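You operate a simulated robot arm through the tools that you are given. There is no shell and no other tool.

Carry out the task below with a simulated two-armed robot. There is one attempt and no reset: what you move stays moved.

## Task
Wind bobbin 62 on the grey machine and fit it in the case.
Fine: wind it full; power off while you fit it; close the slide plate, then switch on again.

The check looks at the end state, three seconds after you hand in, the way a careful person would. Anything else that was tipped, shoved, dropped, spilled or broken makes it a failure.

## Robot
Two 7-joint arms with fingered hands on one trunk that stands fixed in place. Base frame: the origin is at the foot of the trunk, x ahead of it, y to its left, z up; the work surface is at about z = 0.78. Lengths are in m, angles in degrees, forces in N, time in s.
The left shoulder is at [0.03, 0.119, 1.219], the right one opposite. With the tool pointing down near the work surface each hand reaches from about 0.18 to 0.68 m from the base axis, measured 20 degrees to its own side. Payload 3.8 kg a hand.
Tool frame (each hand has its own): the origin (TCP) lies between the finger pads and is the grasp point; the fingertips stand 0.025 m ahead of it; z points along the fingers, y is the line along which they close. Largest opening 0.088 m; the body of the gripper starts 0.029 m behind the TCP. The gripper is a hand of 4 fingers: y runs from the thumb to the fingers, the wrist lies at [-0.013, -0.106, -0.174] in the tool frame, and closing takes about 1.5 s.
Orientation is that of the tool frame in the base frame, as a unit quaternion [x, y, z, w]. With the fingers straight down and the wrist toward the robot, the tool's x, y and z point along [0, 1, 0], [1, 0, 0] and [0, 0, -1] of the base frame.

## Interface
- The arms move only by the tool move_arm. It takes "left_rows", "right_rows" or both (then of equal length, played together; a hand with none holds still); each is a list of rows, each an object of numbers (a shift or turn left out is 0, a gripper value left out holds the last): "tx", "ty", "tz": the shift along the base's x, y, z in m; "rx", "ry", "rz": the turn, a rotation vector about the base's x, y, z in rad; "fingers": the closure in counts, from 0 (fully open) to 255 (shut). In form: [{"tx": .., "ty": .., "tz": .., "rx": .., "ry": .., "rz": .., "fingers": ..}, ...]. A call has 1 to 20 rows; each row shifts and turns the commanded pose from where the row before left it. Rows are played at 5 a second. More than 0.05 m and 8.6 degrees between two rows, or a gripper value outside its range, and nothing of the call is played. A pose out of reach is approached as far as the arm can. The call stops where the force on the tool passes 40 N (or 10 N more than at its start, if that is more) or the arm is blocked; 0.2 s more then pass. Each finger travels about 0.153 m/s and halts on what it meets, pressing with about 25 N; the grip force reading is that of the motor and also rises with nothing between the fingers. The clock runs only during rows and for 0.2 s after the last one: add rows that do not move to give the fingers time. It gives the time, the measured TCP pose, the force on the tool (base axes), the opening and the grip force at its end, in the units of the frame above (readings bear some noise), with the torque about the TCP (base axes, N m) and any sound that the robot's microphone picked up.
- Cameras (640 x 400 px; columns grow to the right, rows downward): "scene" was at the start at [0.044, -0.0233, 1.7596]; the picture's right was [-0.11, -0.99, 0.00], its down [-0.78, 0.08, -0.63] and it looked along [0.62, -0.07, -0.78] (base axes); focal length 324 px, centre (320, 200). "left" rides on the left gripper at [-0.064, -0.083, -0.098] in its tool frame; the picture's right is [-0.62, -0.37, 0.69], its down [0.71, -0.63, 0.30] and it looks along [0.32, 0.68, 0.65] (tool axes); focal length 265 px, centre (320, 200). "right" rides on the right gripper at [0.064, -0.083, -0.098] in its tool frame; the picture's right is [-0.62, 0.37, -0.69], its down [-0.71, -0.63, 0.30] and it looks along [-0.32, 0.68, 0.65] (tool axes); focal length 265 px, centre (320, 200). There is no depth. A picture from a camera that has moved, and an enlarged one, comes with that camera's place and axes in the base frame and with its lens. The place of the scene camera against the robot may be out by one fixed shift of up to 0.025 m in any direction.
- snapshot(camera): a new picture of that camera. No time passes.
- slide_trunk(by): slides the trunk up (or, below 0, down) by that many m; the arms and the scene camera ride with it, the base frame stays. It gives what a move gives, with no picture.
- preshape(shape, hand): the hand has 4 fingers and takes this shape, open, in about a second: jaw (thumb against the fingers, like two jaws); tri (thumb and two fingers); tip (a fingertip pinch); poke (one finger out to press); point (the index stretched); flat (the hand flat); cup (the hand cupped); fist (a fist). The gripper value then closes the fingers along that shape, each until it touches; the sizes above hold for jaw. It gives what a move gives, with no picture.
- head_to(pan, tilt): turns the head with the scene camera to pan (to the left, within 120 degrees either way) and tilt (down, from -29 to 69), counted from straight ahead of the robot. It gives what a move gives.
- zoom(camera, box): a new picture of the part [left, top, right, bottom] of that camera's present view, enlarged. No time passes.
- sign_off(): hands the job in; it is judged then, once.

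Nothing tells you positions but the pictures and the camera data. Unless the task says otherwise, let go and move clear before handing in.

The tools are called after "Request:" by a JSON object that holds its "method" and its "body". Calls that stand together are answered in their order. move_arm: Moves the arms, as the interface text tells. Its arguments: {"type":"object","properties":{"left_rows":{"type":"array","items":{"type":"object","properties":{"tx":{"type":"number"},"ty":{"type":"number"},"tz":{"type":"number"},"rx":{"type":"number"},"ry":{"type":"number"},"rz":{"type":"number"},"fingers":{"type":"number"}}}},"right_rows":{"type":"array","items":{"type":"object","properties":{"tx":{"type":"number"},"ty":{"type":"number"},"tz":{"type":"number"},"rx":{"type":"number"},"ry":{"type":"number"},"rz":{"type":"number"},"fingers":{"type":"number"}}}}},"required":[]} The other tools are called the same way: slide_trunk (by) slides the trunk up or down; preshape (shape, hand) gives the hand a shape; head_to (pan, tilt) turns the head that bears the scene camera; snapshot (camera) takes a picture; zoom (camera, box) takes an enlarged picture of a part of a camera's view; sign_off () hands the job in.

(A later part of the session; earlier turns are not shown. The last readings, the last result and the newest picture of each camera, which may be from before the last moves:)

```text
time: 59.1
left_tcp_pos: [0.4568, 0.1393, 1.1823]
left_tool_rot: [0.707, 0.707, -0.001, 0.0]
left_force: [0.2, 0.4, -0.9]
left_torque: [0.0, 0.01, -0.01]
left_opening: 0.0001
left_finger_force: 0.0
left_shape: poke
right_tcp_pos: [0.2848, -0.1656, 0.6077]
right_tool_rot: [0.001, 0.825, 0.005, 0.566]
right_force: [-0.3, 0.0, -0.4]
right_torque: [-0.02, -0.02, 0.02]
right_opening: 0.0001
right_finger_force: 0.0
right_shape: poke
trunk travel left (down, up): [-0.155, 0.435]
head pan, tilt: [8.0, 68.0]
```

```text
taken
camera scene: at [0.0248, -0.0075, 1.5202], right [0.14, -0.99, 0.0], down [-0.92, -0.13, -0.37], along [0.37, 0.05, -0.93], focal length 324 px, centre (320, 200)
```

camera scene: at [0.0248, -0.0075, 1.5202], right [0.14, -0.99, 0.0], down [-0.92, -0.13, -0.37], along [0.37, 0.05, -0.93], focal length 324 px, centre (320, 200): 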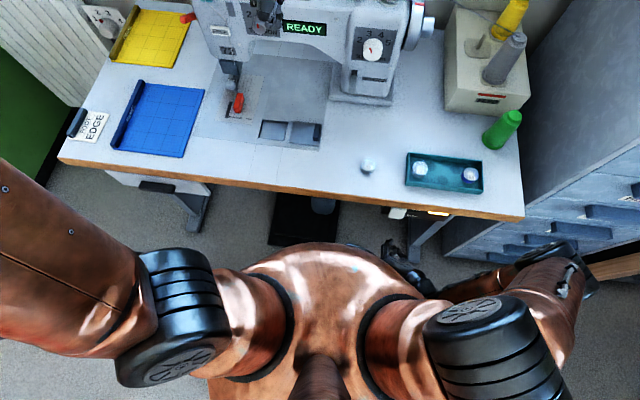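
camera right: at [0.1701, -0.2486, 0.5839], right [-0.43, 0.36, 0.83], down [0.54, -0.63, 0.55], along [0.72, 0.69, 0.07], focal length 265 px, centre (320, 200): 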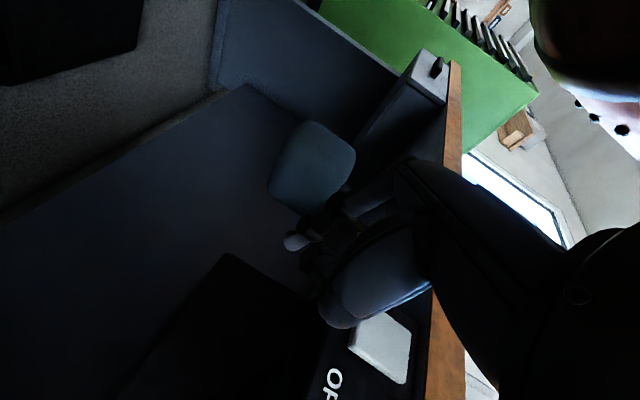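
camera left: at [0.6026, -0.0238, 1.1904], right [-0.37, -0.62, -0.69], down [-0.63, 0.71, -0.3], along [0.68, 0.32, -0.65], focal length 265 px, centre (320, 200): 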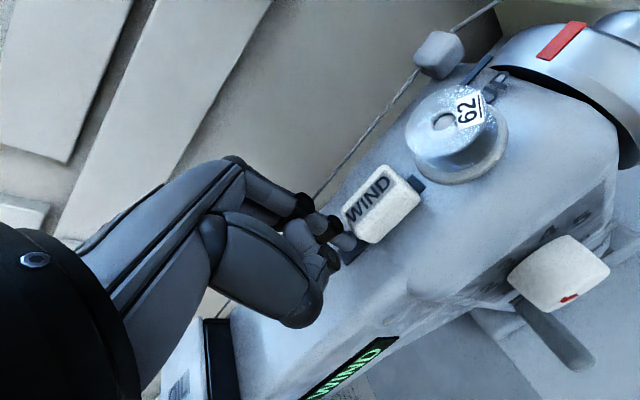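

The display has gone back to READY — winding may have completed automatically. Checking the bobbin.

Request:
{"method": "head_to", "body": {"pan": 0, "tilt": 45}}

Request:
{"method": "snapshot", "body": {"camera": "scene"}}

Request:
{"method": "zoom", "body": {"camera": "scene", "box": [250, 90, 400, 200]}}

Request:
{"method": "zoom", "body": {"camera": "left", "box": [380, 0, 600, 160]}}

```text
time: 60.0
left_tcp_pos: [0.4571, 0.14, 1.1819]
left_tool_rot: [0.707, 0.707, 0.0, 0.0]
left_force: [0.1, 0.3, 0.2]
left_torque: [-0.01, 0.04, -0.02]
left_opening: 0.0
left_finger_force: 0.0
left_shape: poke
right_tcp_pos: [0.2841, -0.1655, 0.6075]
right_tool_rot: [0.002, 0.824, 0.006, 0.566]
right_force: [-0.7, -0.4, -0.3]
right_torque: [-0.04, 0.0, 0.04]
right_opening: 0.0001
right_finger_force: 0.1
right_shape: poke
trunk travel left (down, up): [-0.155, 0.435]
head pan, tilt: [0.0, 45.0]
```

```text
taken
camera scene: at [0.0498, -0.0153, 1.5481], right [0.0, -1.0, 0.0], down [-0.71, 0.0, -0.71], along [0.71, 0.0, -0.71], focal length 324 px, centre (320, 200)
```

scene: 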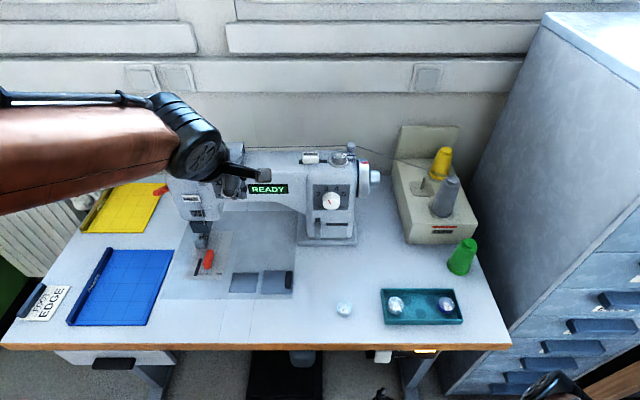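

```text
3.64 times, centred on (325, 145) of scene
camera zoom: at [0.0498, -0.0153, 1.5481], right [0.0, -1.0, 0.0], down [-0.71, 0.0, -0.71], along [0.71, 0.0, -0.71], focal length 1177 px, centre (302, 400)
```

zoom: 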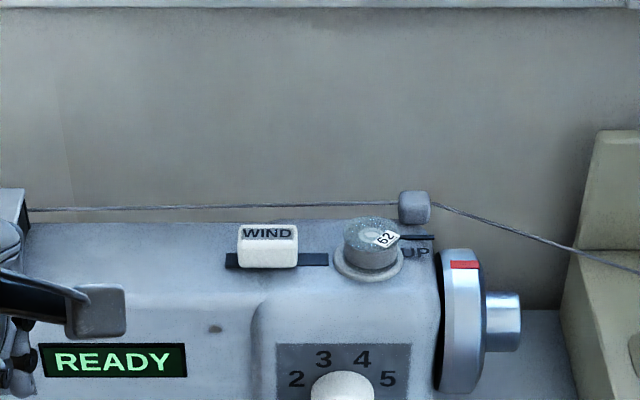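

```text
2.50 times, centred on (490, 80) of left
camera zoom: at [0.3734, 0.0756, 1.2816], right [-0.37, -0.62, -0.69], down [-0.63, 0.71, -0.3], along [0.68, 0.32, -0.65], focal length 664 px, centre (-105, 500)
```

zoom: 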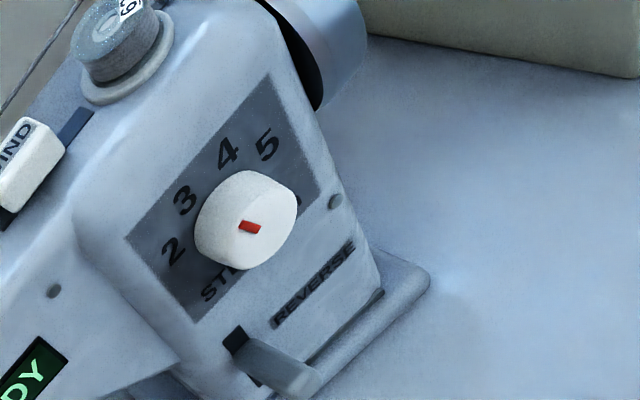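

Winding finished by itself: WIND slid back and the bobbin looks filled with grey thread. Zooming in to verify it's full.

Request:
{"method": "zoom", "body": {"camera": "scene", "box": [325, 138, 360, 166]}}

Request:
{"method": "zoom", "body": {"camera": "left", "box": [390, 0, 460, 60]}}

```text
14.29 times, centred on (342, 152) of scene
camera zoom: at [0.0498, -0.0153, 1.5481], right [0.0, -1.0, 0.0], down [-0.71, 0.0, -0.71], along [0.71, 0.0, -0.71], focal length 4624 px, centre (-1, 886)
```

zoom: 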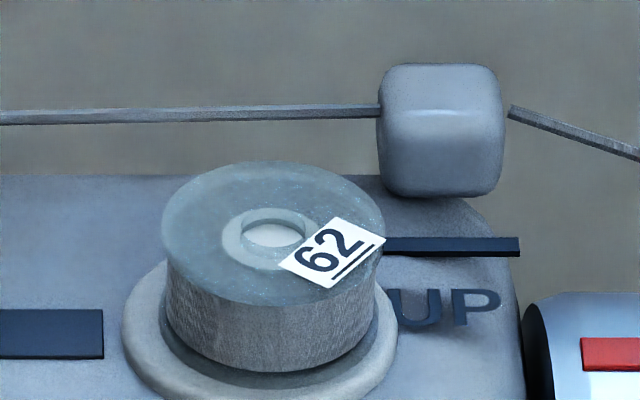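

```text
6.67 times, centred on (425, 30) of left
camera zoom: at [0.3734, 0.0756, 1.2816], right [-0.37, -0.62, -0.69], down [-0.63, 0.71, -0.3], along [0.68, 0.32, -0.65], focal length 1769 px, centre (-380, 1333)
```

zoom: 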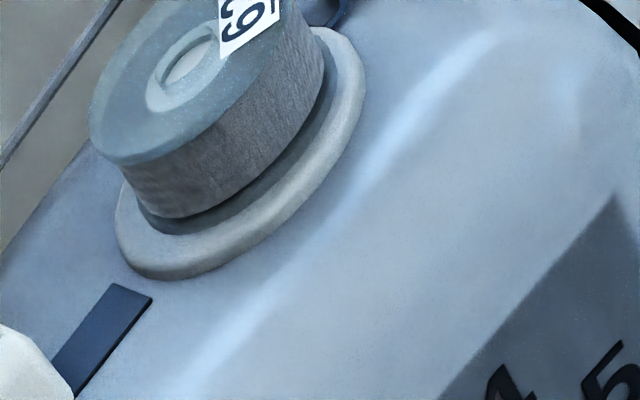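

Bobbin 62 is full. Now power off: raise the trunk back and press the rocker's lower half.

Request:
{"method": "slide_trunk", "body": {"by": 0.12}}

Request:
{"method": "head_to", "body": {"pan": -20, "tilt": 55}}

Request:
{"method": "move_arm", "body": {"right_rows": [{"tz": -0.028, "ty": 0.002}, {"tx": 0.02}, {"tx": 0.012}, {}]}}

Request:
{"method": "snapshot", "body": {"camera": "scene"}}

Request:
{"method": "zoom", "body": {"camera": "right", "box": [190, 170, 350, 330]}}

```text
time: 61.5
left_tcp_pos: [0.4571, 0.1398, 1.3027]
left_tool_rot: [0.707, 0.707, 0.0, -0.001]
left_force: [-0.4, 0.0, 1.2]
left_torque: [0.04, -0.03, -0.01]
left_opening: 0.0
left_finger_force: 0.0
left_shape: poke
right_tcp_pos: [0.2855, -0.1654, 0.7271]
right_tool_rot: [0.0, 0.825, 0.004, 0.565]
right_force: [-0.2, -0.3, -0.1]
right_torque: [0.0, -0.01, -0.01]
right_opening: 0.0001
right_finger_force: 0.0
right_shape: poke
trunk travel left (down, up): [-0.275, 0.315]
head pan, tilt: [0.0, 45.0]
```

```text
time: 62.3
left_tcp_pos: [0.4582, 0.1399, 1.3021]
left_tool_rot: [0.707, 0.707, 0.0, 0.0]
left_force: [0.4, 0.3, 0.7]
left_torque: [0.02, 0.02, 0.0]
left_opening: 0.0
left_finger_force: 0.0
left_shape: poke
right_tcp_pos: [0.2846, -0.1653, 0.7281]
right_tool_rot: [0.0, 0.825, 0.004, 0.565]
right_force: [1.1, -0.1, 0.9]
right_torque: [0.04, 0.0, -0.01]
right_opening: 0.0001
right_finger_force: 0.1
right_shape: poke
trunk travel left (down, up): [-0.275, 0.315]
head pan, tilt: [-20.0, 55.0]
```

```text
time: 63.3
left_tcp_pos: [0.4584, 0.1387, 1.304]
left_tool_rot: [0.707, 0.707, 0.0, 0.0]
left_force: [0.2, 0.4, 0.2]
left_torque: [-0.01, 0.01, -0.01]
left_opening: 0.0004
left_finger_force: 0.0
left_shape: poke
right_tcp_pos: [0.3165, -0.1621, 0.6986]
right_tool_rot: [0.0, 0.825, 0.005, 0.566]
right_force: [0.4, 0.5, 0.3]
right_torque: [0.05, -0.01, 0.04]
right_opening: 0.0
right_finger_force: 0.0
right_shape: poke
trunk travel left (down, up): [-0.275, 0.315]
head pan, tilt: [-20.0, 55.0]
```

```text
taken
camera scene: at [0.0363, -0.0401, 1.6548], right [-0.34, -0.94, 0.0], down [-0.77, 0.28, -0.57], along [0.54, -0.2, -0.82], focal length 324 px, centre (320, 200)
```

scene: 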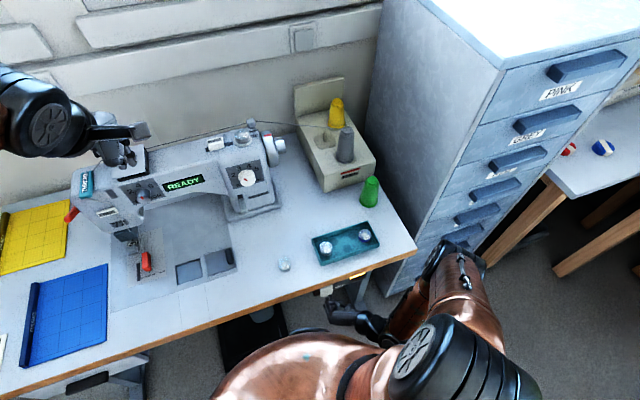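

```text
2.50 times, centred on (270, 250) of right
camera zoom: at [0.2016, -0.2469, 0.6761], right [-0.42, 0.36, 0.83], down [0.54, -0.63, 0.55], along [0.72, 0.69, 0.07], focal length 664 px, centre (445, 75)
```

zoom: 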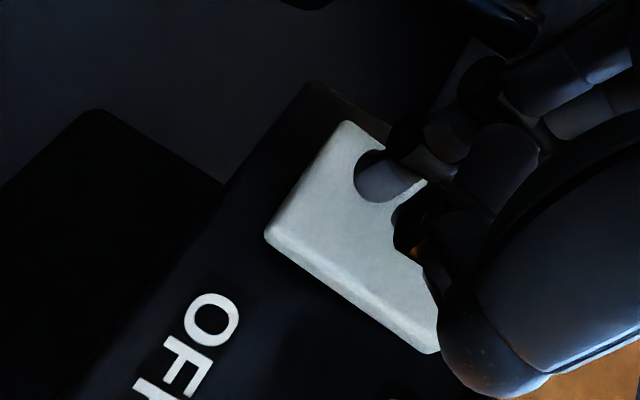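

Request:
{"method": "move_arm", "body": {"right_rows": [{"tx": 0.006, "ty": -0.003}, {"tx": 0.004}, {"tx": 0.004}, {"tx": 0.003}, {}]}}

Request:
{"method": "zoom", "body": {"camera": "scene", "box": [150, 160, 400, 310]}}

```text
time: 64.5
left_tcp_pos: [0.4544, 0.1405, 1.3036]
left_tool_rot: [0.707, 0.707, 0.001, 0.0]
left_force: [-0.2, 0.6, 0.2]
left_torque: [-0.01, 0.03, 0.01]
left_opening: 0.0001
left_finger_force: 0.1
left_shape: poke
right_tcp_pos: [0.3281, -0.1639, 0.699]
right_tool_rot: [0.0, 0.826, 0.007, 0.563]
right_force: [-33.5, 8.5, -1.7]
right_torque: [0.0, 0.02, 0.11]
right_opening: 0.0004
right_finger_force: 0.1
right_shape: poke
trunk travel left (down, up): [-0.275, 0.315]
head pan, tilt: [-20.0, 55.0]
```

```text
2.56 times, centred on (275, 235) of scene
camera zoom: at [0.0321, -0.039, 1.6548], right [-0.34, -0.94, 0.0], down [-0.77, 0.28, -0.58], along [0.54, -0.2, -0.82], focal length 829 px, centre (435, 110)
```

zoom: 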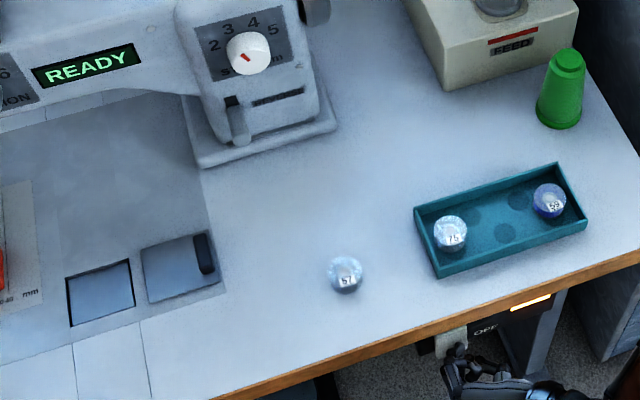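

Request:
{"method": "move_arm", "body": {"right_rows": [{"tx": -0.012}, {"tz": -0.005, "tx": -0.004}, {}]}}

Request:
{"method": "zoom", "body": {"camera": "right", "box": [190, 170, 350, 330]}}

Request:
{"method": "zoom", "body": {"camera": "scene", "box": [290, 260, 380, 330]}}

```text
time: 65.3
left_tcp_pos: [0.4577, 0.1406, 1.3021]
left_tool_rot: [0.707, 0.707, 0.0, -0.001]
left_force: [0.0, -0.6, -0.4]
left_torque: [-0.01, 0.01, 0.01]
left_opening: 0.0001
left_finger_force: 0.0
left_shape: poke
right_tcp_pos: [0.3191, -0.1671, 0.6941]
right_tool_rot: [0.001, 0.824, 0.003, 0.566]
right_force: [0.3, 0.2, -0.6]
right_torque: [0.03, -0.02, 0.02]
right_opening: 0.0001
right_finger_force: 0.0
right_shape: poke
trunk travel left (down, up): [-0.275, 0.315]
head pan, tilt: [-20.0, 55.0]
```

```text
2.50 times, centred on (270, 250) of right
camera zoom: at [0.2033, -0.2503, 0.6702], right [-0.43, 0.36, 0.83], down [0.54, -0.63, 0.55], along [0.72, 0.68, 0.07], focal length 664 px, centre (445, 75)
```

zoom: 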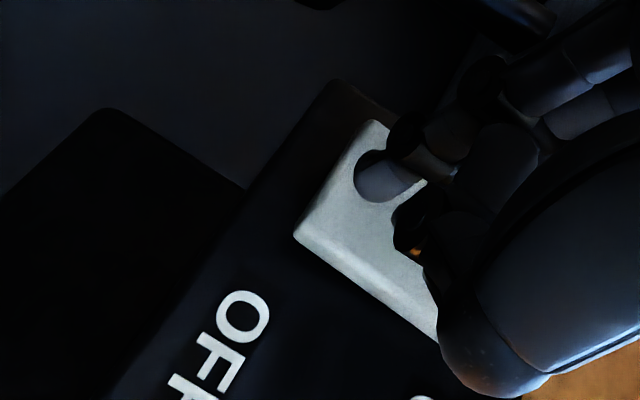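

```text
5.71 times, centred on (335, 295) of scene
camera zoom: at [0.0363, -0.0401, 1.6548], right [-0.34, -0.94, 0.0], down [-0.77, 0.28, -0.57], along [0.54, -0.2, -0.82], focal length 1850 px, centre (234, -343)
```

zoom: 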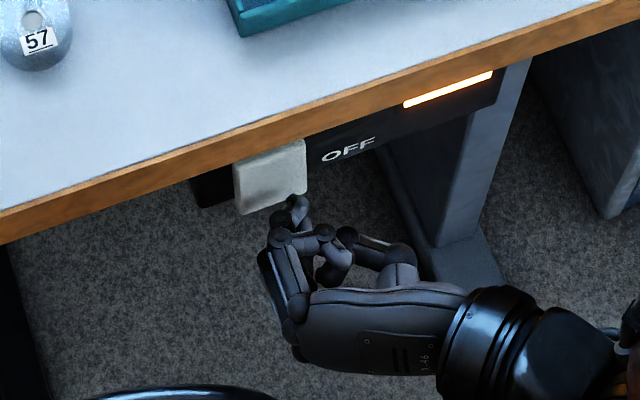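

Request:
{"method": "move_arm", "body": {"right_rows": [{"tx": 0.006}, {"tx": 0.005}, {"tx": 0.005}, {"tx": 0.005}, {}]}}

Request:
{"method": "zoom", "body": {"camera": "scene", "box": [290, 260, 380, 330]}}

Request:
{"method": "zoom", "body": {"camera": "right", "box": [190, 170, 350, 330]}}

```text
time: 66.3
left_tcp_pos: [0.4591, 0.14, 1.3034]
left_tool_rot: [0.707, 0.707, 0.0, -0.001]
left_force: [-0.1, 0.1, 0.0]
left_torque: [0.0, -0.02, 0.01]
left_opening: 0.0003
left_finger_force: 0.0
left_shape: poke
right_tcp_pos: [0.3285, -0.161, 0.6909]
right_tool_rot: [-0.003, 0.831, 0.01, 0.556]
right_force: [-16.7, -0.9, 2.5]
right_torque: [0.03, -0.06, -0.06]
right_opening: 0.0
right_finger_force: 0.0
right_shape: poke
trunk travel left (down, up): [-0.275, 0.315]
head pan, tilt: [-20.0, 55.0]
stopped in row 5 (right hand): the force on the tool passed its limit at 42 N (the readings are from after the stop); the commanded pose is now the measured one
```

```text
5.71 times, centred on (335, 295) of scene
camera zoom: at [0.0358, -0.0402, 1.6549], right [-0.34, -0.94, 0.0], down [-0.77, 0.28, -0.57], along [0.54, -0.2, -0.82], focal length 1850 px, centre (234, -343)
```

zoom: 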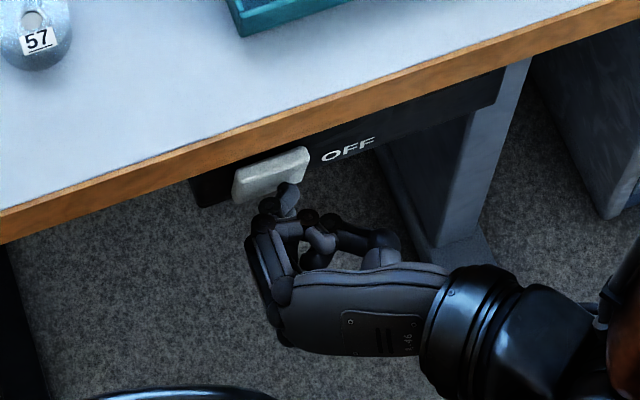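

```text
2.50 times, centred on (270, 250) of right
camera zoom: at [0.2138, -0.2472, 0.6691], right [-0.41, 0.35, 0.84], down [0.56, -0.63, 0.54], along [0.72, 0.69, 0.06], focal length 664 px, centre (445, 75)
```

zoom: 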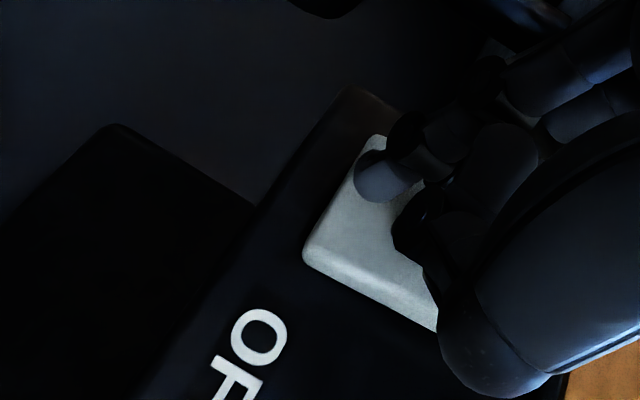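

Power is off now. I'll back the right hand away and up, return both hands to jaw shape, and inspect the plate with the left camera.

Request:
{"method": "move_arm", "body": {"right_rows": [{"tx": -0.015}, {"tx": -0.03}, {"tx": -0.01, "ty": -0.02, "tz": 0.03}, {"ty": -0.02, "tz": 0.04, "ry": 0.1}, {"ty": -0.02, "tz": 0.045, "ry": 0.1}, {"ty": -0.015, "tz": 0.045, "ry": 0.1}, {"tz": 0.045, "ry": 0.1}, {"tz": 0.045, "ry": 0.1}, {"tz": 0.045, "ry": 0.1}, {"tz": 0.045, "ry": 0.1}, {"tz": 0.045, "ry": 0.1}, {"tz": 0.045, "ry": 0.1}, {"tz": 0.03, "ry": 0.1}, {"ry": 0.1}]}}

Request:
{"method": "preshape", "body": {"hand": "right", "shape": "jaw"}}

Request:
{"method": "move_arm", "body": {"left_rows": [{"ty": 0.01, "tz": -0.045}, {"ty": 0.01, "tz": -0.045}, {"ty": 0.01, "tz": -0.045}, {"ty": 0.01, "tz": -0.045}, {"ty": 0.01, "tz": -0.045}, {"tx": -0.02, "tz": -0.04}, {"tx": -0.02, "tz": -0.04}]}}

Request:
{"method": "snapshot", "body": {"camera": "left"}}

Request:
{"method": "snapshot", "body": {"camera": "scene"}}

```text
time: 69.3
left_tcp_pos: [0.4595, 0.139, 1.3017]
left_tool_rot: [0.707, 0.707, -0.001, -0.001]
left_force: [0.2, 0.4, 0.3]
left_torque: [-0.02, 0.02, -0.02]
left_opening: 0.0
left_finger_force: 0.1
left_shape: poke
right_tcp_pos: [0.2769, -0.2373, 1.1508]
right_tool_rot: [0.002, 0.999, 0.008, 0.041]
right_force: [-0.4, -0.3, 0.5]
right_torque: [-0.01, 0.01, 0.01]
right_opening: 0.0001
right_finger_force: 0.1
right_shape: poke
trunk travel left (down, up): [-0.275, 0.315]
head pan, tilt: [-20.0, 55.0]
```

```text
time: 70.2
left_tcp_pos: [0.4582, 0.1391, 1.3019]
left_tool_rot: [0.707, 0.707, 0.0, 0.0]
left_force: [-0.9, 0.5, 0.2]
left_torque: [-0.01, 0.01, 0.01]
left_opening: 0.0
left_finger_force: 0.1
left_shape: poke
right_tcp_pos: [0.2748, -0.2389, 1.1502]
right_tool_rot: [0.002, 0.999, 0.007, 0.042]
right_force: [-0.5, 0.2, 0.1]
right_torque: [0.05, 0.03, 0.0]
right_opening: 0.0881
right_finger_force: 0.0
right_shape: jaw
trunk travel left (down, up): [-0.275, 0.315]
head pan, tilt: [-20.0, 55.0]
```

```text
time: 71.8
left_tcp_pos: [0.4221, 0.1908, 0.9958]
left_tool_rot: [0.707, 0.707, 0.0, 0.0]
left_force: [0.6, -0.2, -0.4]
left_torque: [-0.03, -0.01, 0.04]
left_opening: 0.0001
left_finger_force: 0.0
left_shape: poke
right_tcp_pos: [0.2757, -0.2367, 1.1513]
right_tool_rot: [0.002, 0.999, 0.009, 0.041]
right_force: [-0.1, 0.4, -0.4]
right_torque: [0.01, -0.01, -0.01]
right_opening: 0.088
right_finger_force: 0.0
right_shape: jaw
trunk travel left (down, up): [-0.275, 0.315]
head pan, tilt: [-20.0, 55.0]
```

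```text
taken
camera left: at [0.3389, 0.1275, 1.0949], right [-0.37, -0.62, -0.69], down [-0.63, 0.71, -0.3], along [0.68, 0.32, -0.65], focal length 265 px, centre (320, 200)
```

left: 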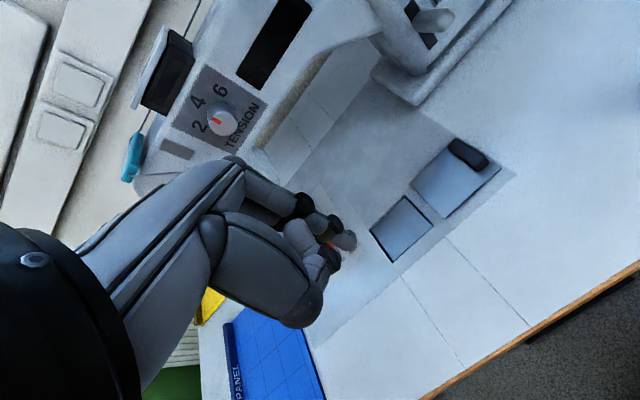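

```text
taken
camera scene: at [0.0375, -0.0391, 1.6547], right [-0.34, -0.94, 0.0], down [-0.77, 0.28, -0.57], along [0.54, -0.2, -0.82], focal length 324 px, centre (320, 200)
```

scene: 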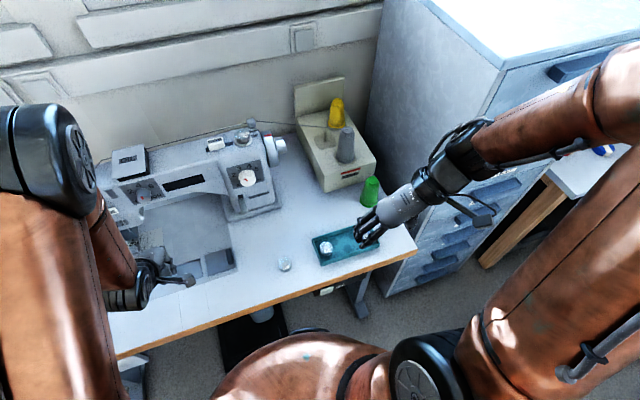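

Request:
{"method": "zoom", "body": {"camera": "left", "box": [350, 120, 520, 280]}}

Request:
{"method": "zoom", "body": {"camera": "scene", "box": [160, 230, 250, 300]}}

```text
2.50 times, centred on (435, 200) of left
camera zoom: at [0.3389, 0.1275, 1.0949], right [-0.37, -0.62, -0.69], down [-0.63, 0.71, -0.3], along [0.68, 0.32, -0.65], focal length 664 px, centre (32, 200)
```

zoom: 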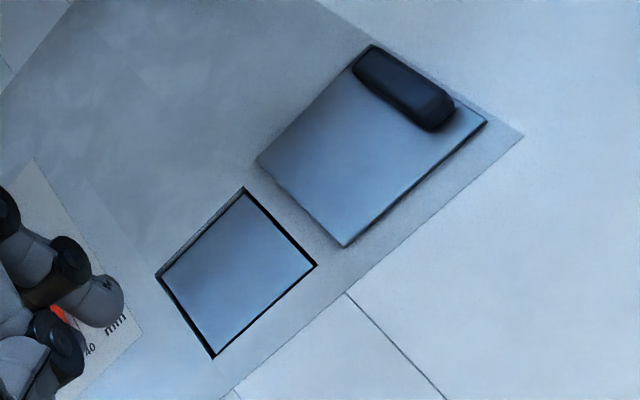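

```text
5.71 times, centred on (205, 265) of scene
camera zoom: at [0.0375, -0.0391, 1.6547], right [-0.34, -0.94, 0.0], down [-0.77, 0.28, -0.57], along [0.54, -0.2, -0.82], focal length 1850 px, centre (977, -171)
```

zoom: 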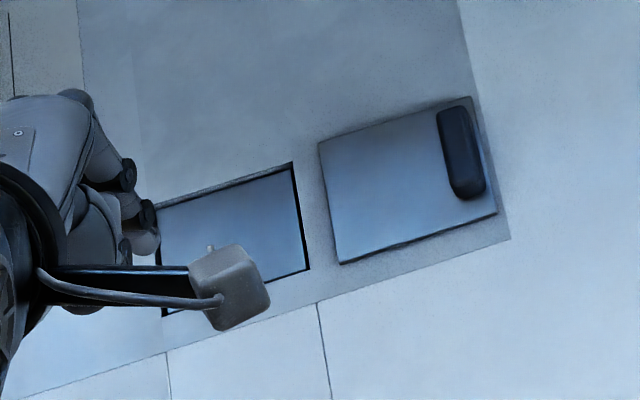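

The geometry (plate 68×78 mm, hole 60×70 mm, same x-range) suggests the plate slides left to cover the hole and is currently open. I want a lower, closer look into the hole.

Request:
{"method": "move_arm", "body": {"left_rows": [{"tx": -0.01, "ty": 0.035}, {"tx": -0.01, "ty": 0.035}, {"tz": -0.035}, {"tz": -0.035}]}}

Request:
{"method": "snapshot", "body": {"camera": "left"}}

Request:
{"method": "zoom", "body": {"camera": "left", "box": [360, 80, 500, 240]}}

```text
time: 72.8
left_tcp_pos: [0.3986, 0.2626, 0.9251]
left_tool_rot: [0.708, 0.707, 0.0, 0.0]
left_force: [-0.6, 0.8, 0.2]
left_torque: [-0.02, -0.02, -0.04]
left_opening: 0.0
left_finger_force: 0.0
left_shape: poke
right_tcp_pos: [0.2756, -0.2369, 1.1505]
right_tool_rot: [0.002, 0.999, 0.008, 0.041]
right_force: [-0.4, -0.3, -0.1]
right_torque: [-0.02, 0.0, 0.01]
right_opening: 0.088
right_finger_force: 0.0
right_shape: jaw
trunk travel left (down, up): [-0.275, 0.315]
head pan, tilt: [-20.0, 55.0]
```

```text
taken
camera left: at [0.3129, 0.1988, 1.0249], right [-0.37, -0.62, -0.69], down [-0.63, 0.71, -0.3], along [0.68, 0.32, -0.65], focal length 265 px, centre (320, 200)
```

left: 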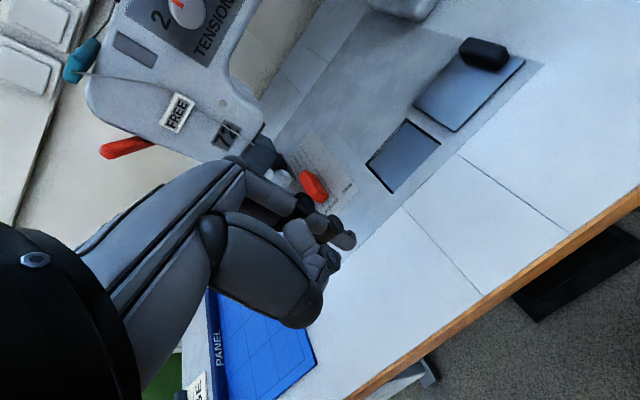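

```text
2.50 times, centred on (430, 160) of left
camera zoom: at [0.3129, 0.1988, 1.0249], right [-0.37, -0.62, -0.69], down [-0.63, 0.71, -0.3], along [0.68, 0.32, -0.65], focal length 664 px, centre (45, 300)
```

zoom: 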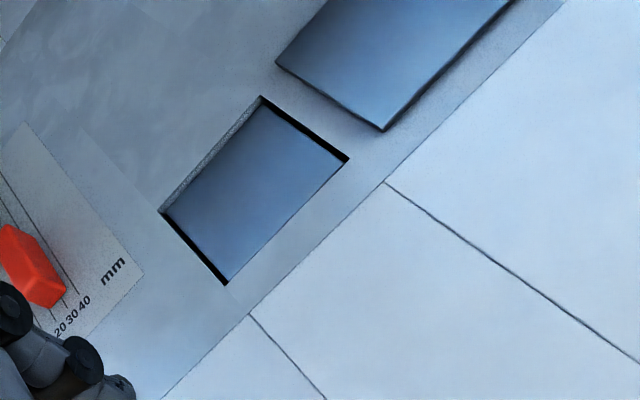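

The hole shows a panel recessed ~6 mm. I'll test which way the plate slides: first gently pull its handle to the right with the left fingertip (placed on the handle's left side).

Request:
{"method": "move_arm", "body": {"left_rows": [{"tx": 0.022, "ty": -0.031}, {"tx": 0.022, "ty": -0.031}, {"tx": 0.022, "ty": -0.031}, {"tx": 0.022, "ty": -0.031}, {"tx": 0.021, "ty": -0.028}, {"tz": -0.04}, {"tz": -0.025}, {}]}}

Request:
{"method": "snapshot", "body": {"camera": "left"}}

Request:
{"method": "head_to", "body": {"pan": 8, "tilt": 58}}

Request:
{"method": "snapshot", "body": {"camera": "scene"}}

```text
time: 74.6
left_tcp_pos: [0.5065, 0.1046, 0.8618]
left_tool_rot: [0.707, 0.707, 0.0, 0.0]
left_force: [-0.5, -0.9, -0.5]
left_torque: [0.0, 0.01, 0.0]
left_opening: 0.0004
left_finger_force: 0.0
left_shape: poke
right_tcp_pos: [0.2746, -0.2385, 1.1511]
right_tool_rot: [0.002, 0.999, 0.008, 0.042]
right_force: [-0.2, -0.3, 0.2]
right_torque: [0.0, 0.0, -0.01]
right_opening: 0.0878
right_finger_force: 0.0
right_shape: jaw
trunk travel left (down, up): [-0.275, 0.315]
head pan, tilt: [-20.0, 55.0]
```

```text
taken
camera left: at [0.4221, 0.0404, 0.9609], right [-0.37, -0.62, -0.69], down [-0.63, 0.71, -0.3], along [0.68, 0.32, -0.65], focal length 265 px, centre (320, 200)
```

left: 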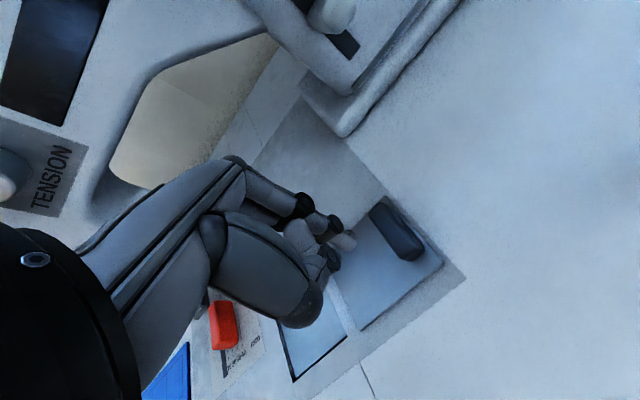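

```text
time: 75.6
left_tcp_pos: [0.5057, 0.1049, 0.8625]
left_tool_rot: [0.707, 0.707, -0.001, 0.001]
left_force: [-0.5, -0.7, 0.3]
left_torque: [0.01, 0.01, -0.02]
left_opening: 0.0
left_finger_force: 0.1
left_shape: poke
right_tcp_pos: [0.2743, -0.238, 1.1504]
right_tool_rot: [0.002, 0.999, 0.008, 0.042]
right_force: [-0.8, 0.6, 0.5]
right_torque: [-0.05, -0.02, -0.02]
right_opening: 0.0878
right_finger_force: 0.1
right_shape: jaw
trunk travel left (down, up): [-0.275, 0.315]
head pan, tilt: [8.0, 58.0]
```

```text
taken
camera scene: at [0.0369, -0.0059, 1.6511], right [0.14, -0.99, 0.0], down [-0.84, -0.12, -0.53], along [0.52, 0.07, -0.85], focal length 324 px, centre (320, 200)
```

scene: 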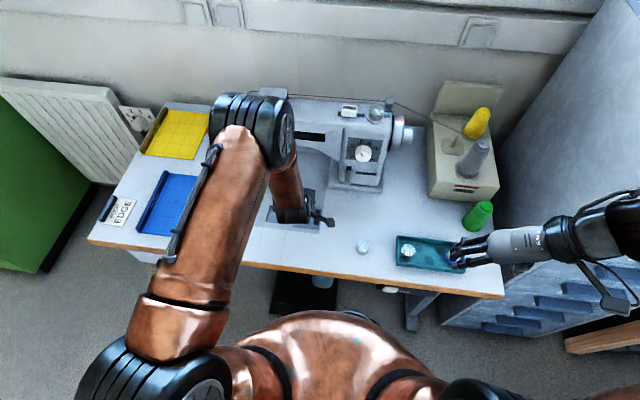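

Request:
{"method": "move_arm", "body": {"left_rows": [{"ty": 0.006, "tz": -0.02}, {"tz": -0.012}, {"tz": -0.006}, {"tz": -0.004}, {}]}}

Request:
{"method": "zoom", "body": {"camera": "left", "box": [300, 170, 460, 320]}}

```text
time: 76.8
left_tcp_pos: [0.506, 0.1134, 0.8203]
left_tool_rot: [0.707, 0.707, 0.0, -0.001]
left_force: [-0.2, 0.3, 0.6]
left_torque: [0.01, -0.02, 0.0]
left_opening: 0.0
left_finger_force: 0.1
left_shape: poke
right_tcp_pos: [0.2758, -0.2385, 1.1526]
right_tool_rot: [0.002, 0.999, 0.008, 0.042]
right_force: [-0.3, -0.7, 0.0]
right_torque: [-0.03, 0.02, 0.02]
right_opening: 0.0879
right_finger_force: 0.0
right_shape: jaw
trunk travel left (down, up): [-0.275, 0.315]
head pan, tilt: [8.0, 58.0]
```

```text
2.67 times, centred on (380, 245) of left
camera zoom: at [0.4221, 0.0493, 0.9193], right [-0.37, -0.62, -0.69], down [-0.63, 0.71, -0.3], along [0.68, 0.32, -0.65], focal length 708 px, centre (160, 80)
```

zoom: 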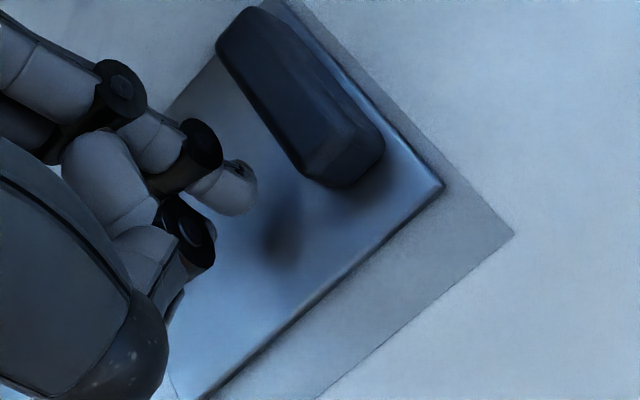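

Request:
{"method": "move_arm", "body": {"left_rows": [{"ty": -0.006}, {"ty": -0.005}, {"ty": -0.004}, {"ty": -0.003}, {}]}}

Request:
{"method": "zoom", "body": {"camera": "left", "box": [300, 170, 460, 320]}}

```text
time: 78.0
left_tcp_pos: [0.5069, 0.1027, 0.8198]
left_tool_rot: [0.706, 0.709, 0.002, -0.001]
left_force: [0.9, 28.0, -1.2]
left_torque: [0.52, -0.03, 0.14]
left_opening: 0.0
left_finger_force: 0.1
left_shape: poke
right_tcp_pos: [0.2761, -0.235, 1.1508]
right_tool_rot: [0.002, 0.999, 0.007, 0.041]
right_force: [0.2, -0.3, 0.0]
right_torque: [-0.01, 0.01, 0.04]
right_opening: 0.088
right_finger_force: 0.0
right_shape: jaw
trunk travel left (down, up): [-0.275, 0.315]
head pan, tilt: [8.0, 58.0]
```

```text
2.67 times, centred on (380, 245) of left
camera zoom: at [0.4224, 0.038, 0.9184], right [-0.37, -0.62, -0.69], down [-0.63, 0.71, -0.3], along [0.68, 0.33, -0.65], focal length 708 px, centre (160, 80)
```

zoom: 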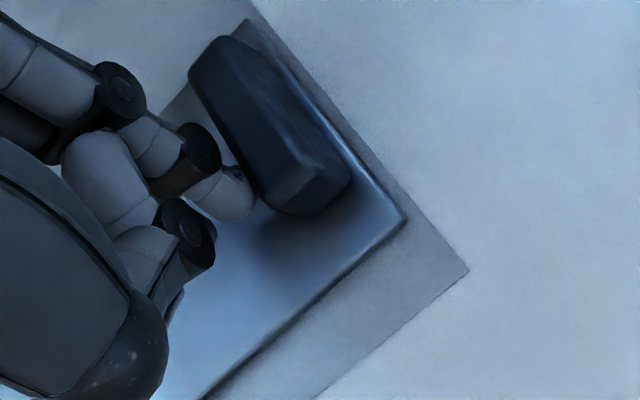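

The plate is at its right-hand stop (28 N, no motion). I'll go to the other side of the handle and try sliding left to see what is beneath.

Request:
{"method": "move_arm", "body": {"left_rows": [{"ty": 0.006}, {"tz": 0.03}, {"tz": 0.01, "ty": -0.02}, {"ty": -0.03}, {"tz": -0.02}, {"tz": -0.018}, {}]}}

Request:
{"method": "zoom", "body": {"camera": "left", "box": [260, 170, 440, 350]}}

```text
time: 79.6
left_tcp_pos: [0.5073, 0.0516, 0.8232]
left_tool_rot: [0.707, 0.707, 0.0, 0.0]
left_force: [-0.5, 0.1, -0.8]
left_torque: [0.02, -0.03, -0.03]
left_opening: 0.0
left_finger_force: 0.2
left_shape: poke
right_tcp_pos: [0.2759, -0.2379, 1.1512]
right_tool_rot: [0.002, 0.999, 0.009, 0.042]
right_force: [0.2, 0.9, 0.6]
right_torque: [0.0, 0.02, 0.02]
right_opening: 0.0879
right_finger_force: 0.1
right_shape: jaw
trunk travel left (down, up): [-0.275, 0.315]
head pan, tilt: [8.0, 58.0]
```

```text
2.22 times, centred on (350, 260) of left
camera zoom: at [0.4228, -0.0127, 0.9224], right [-0.37, -0.62, -0.69], down [-0.63, 0.71, -0.3], along [0.68, 0.32, -0.65], focal length 590 px, centre (253, 67)
```

zoom: 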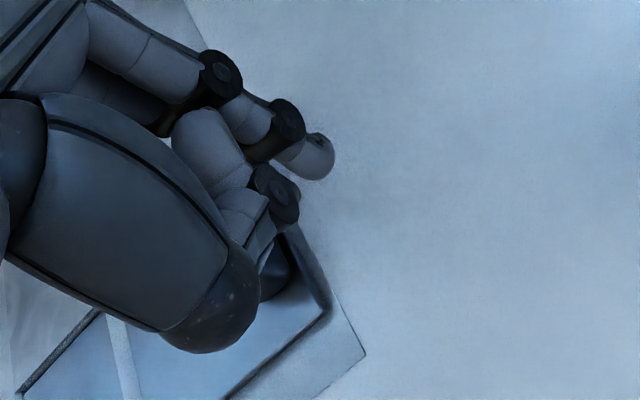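

Request:
{"method": "move_arm", "body": {"left_rows": [{"ty": 0.01}, {"ty": 0.01}, {"ty": 0.008}, {"ty": 0.008}, {"ty": 0.008}, {}]}}

Request:
{"method": "zoom", "body": {"camera": "left", "box": [260, 170, 440, 350]}}

Request:
{"method": "zoom", "body": {"camera": "scene", "box": [230, 170, 370, 280]}}

```text
time: 81.0
left_tcp_pos: [0.5068, 0.0961, 0.8225]
left_tool_rot: [0.707, 0.707, 0.0, -0.001]
left_force: [-1.3, -0.4, 0.9]
left_torque: [0.04, 0.01, 0.0]
left_opening: 0.0
left_finger_force: 0.1
left_shape: poke
right_tcp_pos: [0.2756, -0.2383, 1.1514]
right_tool_rot: [0.002, 0.999, 0.009, 0.042]
right_force: [-0.2, 0.4, -0.3]
right_torque: [0.0, -0.01, -0.01]
right_opening: 0.0881
right_finger_force: 0.1
right_shape: jaw
trunk travel left (down, up): [-0.275, 0.315]
head pan, tilt: [8.0, 58.0]
```

```text
2.22 times, centred on (350, 260) of left
camera zoom: at [0.4232, 0.0318, 0.922], right [-0.37, -0.62, -0.69], down [-0.63, 0.71, -0.3], along [0.68, 0.32, -0.65], focal length 590 px, centre (253, 67)
```

zoom: 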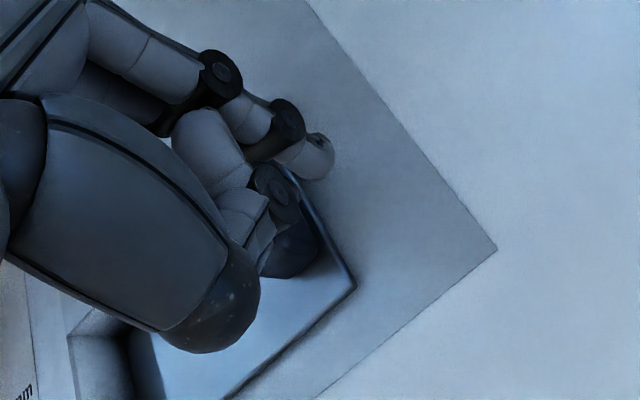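

```text
3.64 times, centred on (300, 225) of scene
camera zoom: at [0.0368, -0.0061, 1.6511], right [0.14, -0.99, 0.0], down [-0.84, -0.12, -0.53], along [0.52, 0.07, -0.85], focal length 1177 px, centre (393, 109)
```

zoom: 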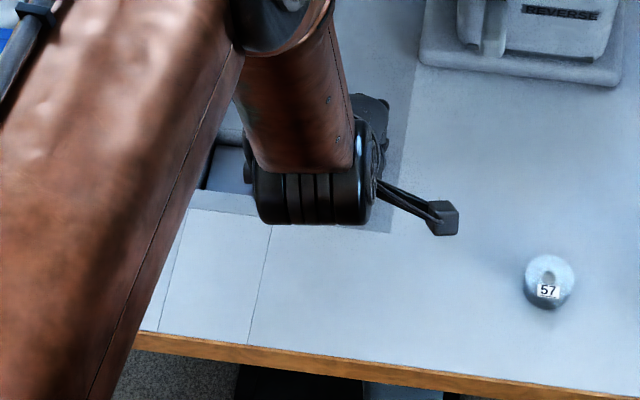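

The plate moves freely to the left, and the hole's look changed. Lifting the finger away to see.

Request:
{"method": "move_arm", "body": {"left_rows": [{"ty": -0.006}, {"tz": 0.04}, {"tz": 0.04}, {"tx": -0.03, "ty": 0.02, "tz": 0.03}, {"tx": -0.03, "ty": 0.03, "tz": 0.02}, {"tx": -0.03, "ty": 0.03, "tz": 0.02}]}}

Request:
{"method": "zoom", "body": {"camera": "left", "box": [340, 100, 560, 300]}}

Request:
{"method": "snapshot", "body": {"camera": "left"}}

```text
time: 82.4
left_tcp_pos: [0.4174, 0.1717, 0.9724]
left_tool_rot: [0.707, 0.707, -0.001, 0.001]
left_force: [0.3, 0.3, -0.7]
left_torque: [-0.02, 0.02, 0.02]
left_opening: 0.0
left_finger_force: 0.0
left_shape: poke
right_tcp_pos: [0.2758, -0.2371, 1.1518]
right_tool_rot: [0.002, 0.999, 0.007, 0.042]
right_force: [0.6, -0.6, 0.2]
right_torque: [-0.05, 0.01, 0.02]
right_opening: 0.0878
right_finger_force: 0.1
right_shape: jaw
trunk travel left (down, up): [-0.275, 0.315]
head pan, tilt: [8.0, 58.0]
```

```text
2.00 times, centred on (450, 200) of left
camera zoom: at [0.3334, 0.1074, 1.0722], right [-0.37, -0.62, -0.69], down [-0.63, 0.71, -0.31], along [0.68, 0.32, -0.65], focal length 531 px, centre (60, 200)
```

zoom: 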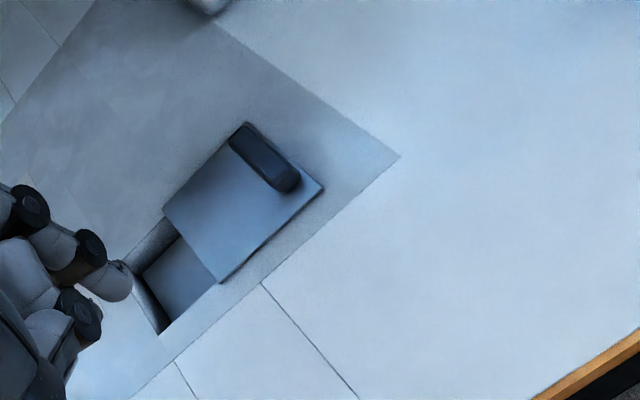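

```text
taken
camera left: at [0.3334, 0.1074, 1.0722], right [-0.37, -0.62, -0.69], down [-0.63, 0.71, -0.31], along [0.68, 0.32, -0.65], focal length 265 px, centre (320, 200)
```

left: 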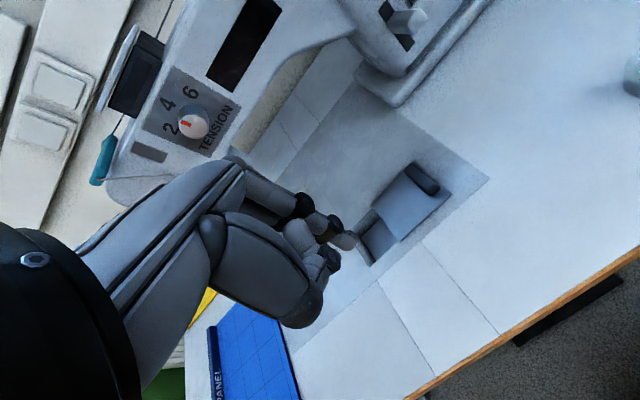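

Request:
{"method": "zoom", "body": {"camera": "left", "box": [350, 150, 460, 280]}}

Request:
{"method": "zoom", "body": {"camera": "scene", "box": [200, 180, 340, 280]}}

```text
3.08 times, centred on (405, 215) of left
camera zoom: at [0.3334, 0.1074, 1.0722], right [-0.37, -0.62, -0.69], down [-0.63, 0.71, -0.31], along [0.68, 0.32, -0.65], focal length 817 px, centre (58, 154)
```

zoom: 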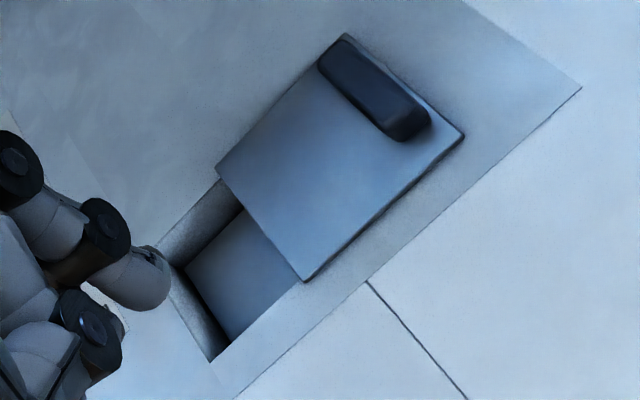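

```text
4.00 times, centred on (270, 230) of scene
camera zoom: at [0.0356, -0.0045, 1.6511], right [0.14, -0.99, 0.0], down [-0.84, -0.12, -0.53], along [0.53, 0.07, -0.85], focal length 1295 px, centre (520, 80)
```

zoom: 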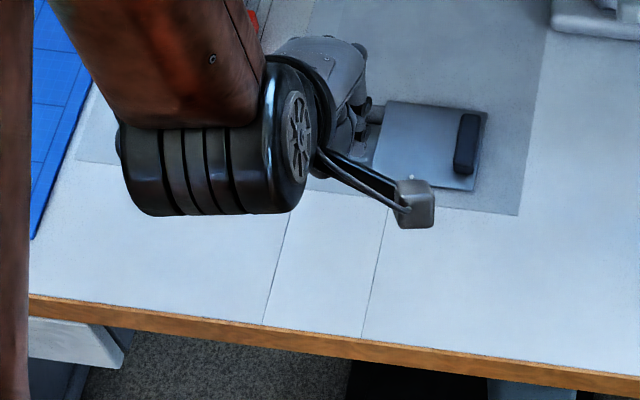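

The plate has moved ~3 cm left and the well beneath is now deep (~25 mm), so the recessed panel appears to be a lift linked to the plate. I'll slide the plate back fully open and watch.

Request:
{"method": "move_arm", "body": {"left_rows": [{"tx": 0.03, "ty": -0.009, "tz": -0.015}, {"tx": 0.03, "ty": -0.009, "tz": -0.015}, {"tx": 0.03, "ty": -0.009, "tz": -0.02}, {"tz": -0.04}, {"tz": -0.04}, {"tz": -0.02}, {}]}}

Request:
{"method": "zoom", "body": {"camera": "left", "box": [260, 170, 440, 350]}}

```text
time: 84.0
left_tcp_pos: [0.5065, 0.1424, 0.8234]
left_tool_rot: [0.707, 0.707, 0.0, 0.0]
left_force: [1.1, -0.1, -0.6]
left_torque: [0.0, -0.04, 0.01]
left_opening: 0.0
left_finger_force: 0.0
left_shape: poke
right_tcp_pos: [0.2751, -0.2379, 1.1512]
right_tool_rot: [0.002, 0.999, 0.008, 0.041]
right_force: [0.3, 0.1, -0.3]
right_torque: [0.0, 0.03, -0.04]
right_opening: 0.0879
right_finger_force: 0.0
right_shape: jaw
trunk travel left (down, up): [-0.275, 0.315]
head pan, tilt: [8.0, 58.0]
```

```text
2.22 times, centred on (350, 260) of left
camera zoom: at [0.4217, 0.0782, 0.9229], right [-0.37, -0.62, -0.69], down [-0.63, 0.71, -0.3], along [0.68, 0.32, -0.65], focal length 590 px, centre (253, 67)
```

zoom: 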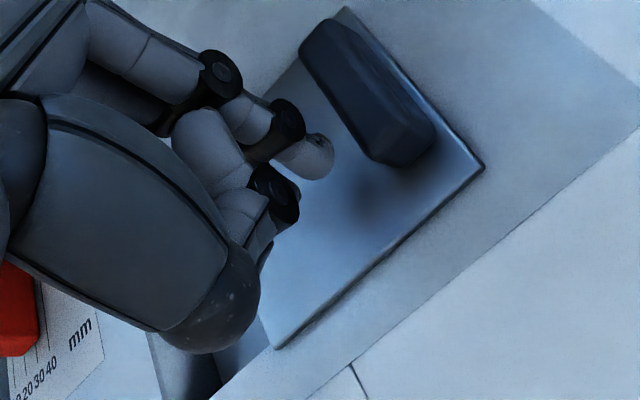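

Tip is beside the handle. Pulling right until the stop.

Request:
{"method": "move_arm", "body": {"left_rows": [{"ty": -0.008}, {"ty": -0.008}, {"ty": -0.008}, {"ty": -0.007}, {"ty": -0.005}, {"ty": -0.003}, {}]}}

Request:
{"method": "move_arm", "body": {"left_rows": [{"ty": 0.006}, {"tz": 0.04}, {"tz": 0.04}, {"tx": -0.03, "ty": 0.02, "tz": 0.03}, {"tx": -0.03, "ty": 0.03, "tz": 0.02}, {"tx": -0.03, "ty": 0.03, "tz": 0.02}]}}

Request:
{"method": "zoom", "body": {"camera": "left", "box": [340, 100, 560, 300]}}

```text
time: 85.6
left_tcp_pos: [0.5081, 0.1037, 0.8233]
left_tool_rot: [0.707, 0.707, 0.0, -0.001]
left_force: [-1.4, 3.6, 1.6]
left_torque: [0.04, 0.01, -0.01]
left_opening: 0.0001
left_finger_force: 0.0
left_shape: poke
right_tcp_pos: [0.2743, -0.2375, 1.1515]
right_tool_rot: [0.002, 0.999, 0.008, 0.042]
right_force: [-0.2, 0.1, 0.6]
right_torque: [-0.01, 0.0, 0.02]
right_opening: 0.088
right_finger_force: 0.1
right_shape: jaw
trunk travel left (down, up): [-0.275, 0.315]
head pan, tilt: [8.0, 58.0]
```

```text
time: 87.0
left_tcp_pos: [0.4178, 0.1893, 0.974]
left_tool_rot: [0.707, 0.707, 0.0, 0.001]
left_force: [0.0, 0.2, -1.0]
left_torque: [-0.03, 0.0, 0.03]
left_opening: 0.0003
left_finger_force: 0.1
left_shape: poke
right_tcp_pos: [0.2742, -0.2371, 1.1522]
right_tool_rot: [0.002, 0.999, 0.008, 0.042]
right_force: [0.2, -0.6, 0.1]
right_torque: [-0.03, 0.01, -0.01]
right_opening: 0.0881
right_finger_force: 0.0
right_shape: jaw
trunk travel left (down, up): [-0.275, 0.315]
head pan, tilt: [8.0, 58.0]
```

```text
2.00 times, centred on (450, 200) of left
camera zoom: at [0.3333, 0.1254, 1.0726], right [-0.37, -0.62, -0.69], down [-0.63, 0.71, -0.31], along [0.68, 0.32, -0.65], focal length 531 px, centre (60, 200)
```

zoom: 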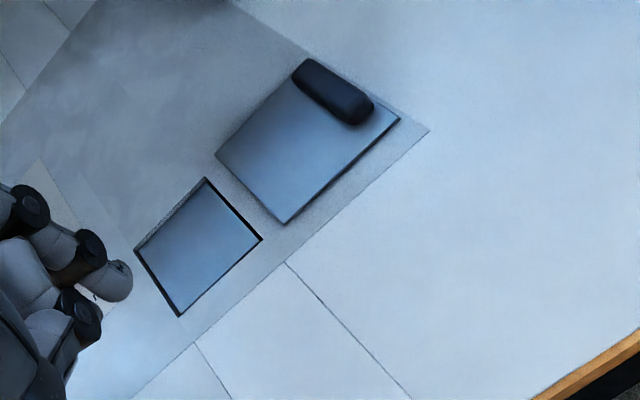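

Confirmed: opening the plate raises the case platform, closing lowers it. So I place bobbin 62 on the platform centre (0.5155, 0.202) and slide the plate shut. First, fetch the bobbin from the spindle with the right hand (power off).

Request:
{"method": "move_arm", "body": {"right_rows": [{"tx": 0.045, "ry": 0.084, "fingers": 122}, {"tx": 0.045, "rz": -0.13}, {"tx": 0.041, "ty": 0.0235, "rz": -0.13}, {"tx": 0.041, "ty": 0.0235, "rz": -0.13}, {"tx": 0.041, "ty": 0.0235, "rz": -0.13}, {"tx": 0.041, "ty": 0.0235}, {"tx": 0.041, "ty": 0.0235}, {"tx": 0.041, "ty": 0.0235}, {"tx": 0.041, "ty": 0.0235}, {"tx": 0.03, "ty": 0.018, "tz": -0.004}, {}]}}

Request:
{"method": "zoom", "body": {"camera": "right", "box": [200, 150, 400, 350]}}

Request:
{"method": "head_to", "body": {"pan": -5, "tilt": 45}}

Request:
{"method": "zoom", "body": {"camera": "scene", "box": [230, 90, 400, 210]}}

```text
time: 89.4
left_tcp_pos: [0.4187, 0.1883, 0.9731]
left_tool_rot: [0.707, 0.707, 0.0, 0.0]
left_force: [0.6, -0.4, 0.4]
left_torque: [-0.01, 0.01, 0.0]
left_opening: 0.0003
left_finger_force: 0.0
left_shape: poke
right_tcp_pos: [0.682, -0.0528, 1.148]
right_tool_rot: [0.26, 0.966, 0.007, 0.002]
right_force: [0.1, 0.0, 0.4]
right_torque: [-0.03, -0.02, 0.04]
right_opening: 0.0464
right_finger_force: 0.0
right_shape: jaw
trunk travel left (down, up): [-0.275, 0.315]
head pan, tilt: [8.0, 58.0]
```

```text
2.00 times, centred on (300, 250) of right
camera zoom: at [0.5847, -0.0947, 1.2472], right [0.72, 0.0, 0.7], down [0.3, -0.9, -0.32], along [0.63, 0.44, -0.64], focal length 531 px, centre (360, 100)
```

zoom: 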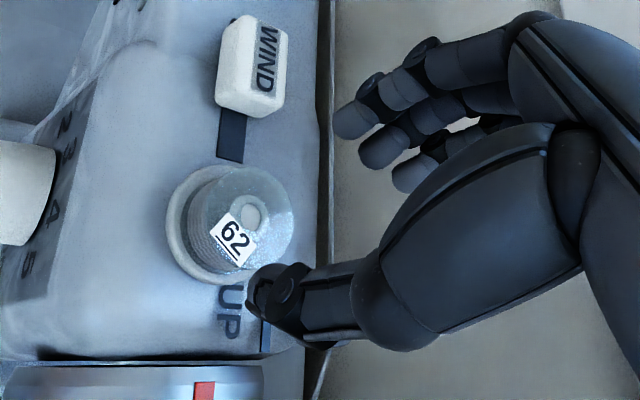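

```text
time: 90.1
left_tcp_pos: [0.4192, 0.1891, 0.974]
left_tool_rot: [0.707, 0.707, 0.0, 0.0]
left_force: [-0.4, -0.2, 0.1]
left_torque: [0.0, 0.02, 0.01]
left_opening: 0.0001
left_finger_force: 0.1
left_shape: poke
right_tcp_pos: [0.6848, -0.054, 1.1497]
right_tool_rot: [0.26, 0.966, 0.008, 0.001]
right_force: [0.0, 0.4, -0.3]
right_torque: [0.01, 0.0, 0.0]
right_opening: 0.0461
right_finger_force: 0.1
right_shape: jaw
trunk travel left (down, up): [-0.275, 0.315]
head pan, tilt: [-5.0, 45.0]
```

```text
3.33 times, centred on (315, 150) of scene
camera zoom: at [0.05, -0.0223, 1.6681], right [-0.09, -1.0, 0.0], down [-0.71, 0.06, -0.71], along [0.7, -0.06, -0.71], focal length 1079 px, centre (337, 367)
```

zoom: 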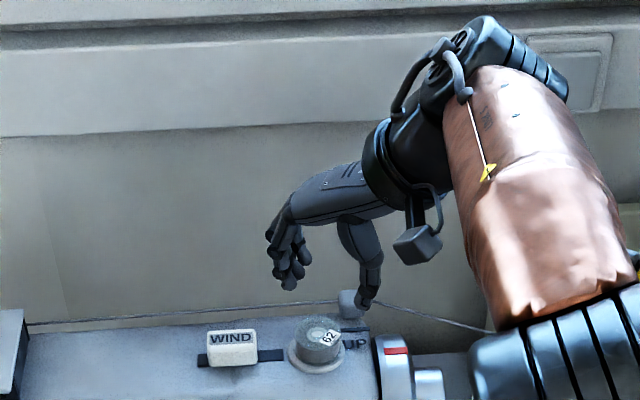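

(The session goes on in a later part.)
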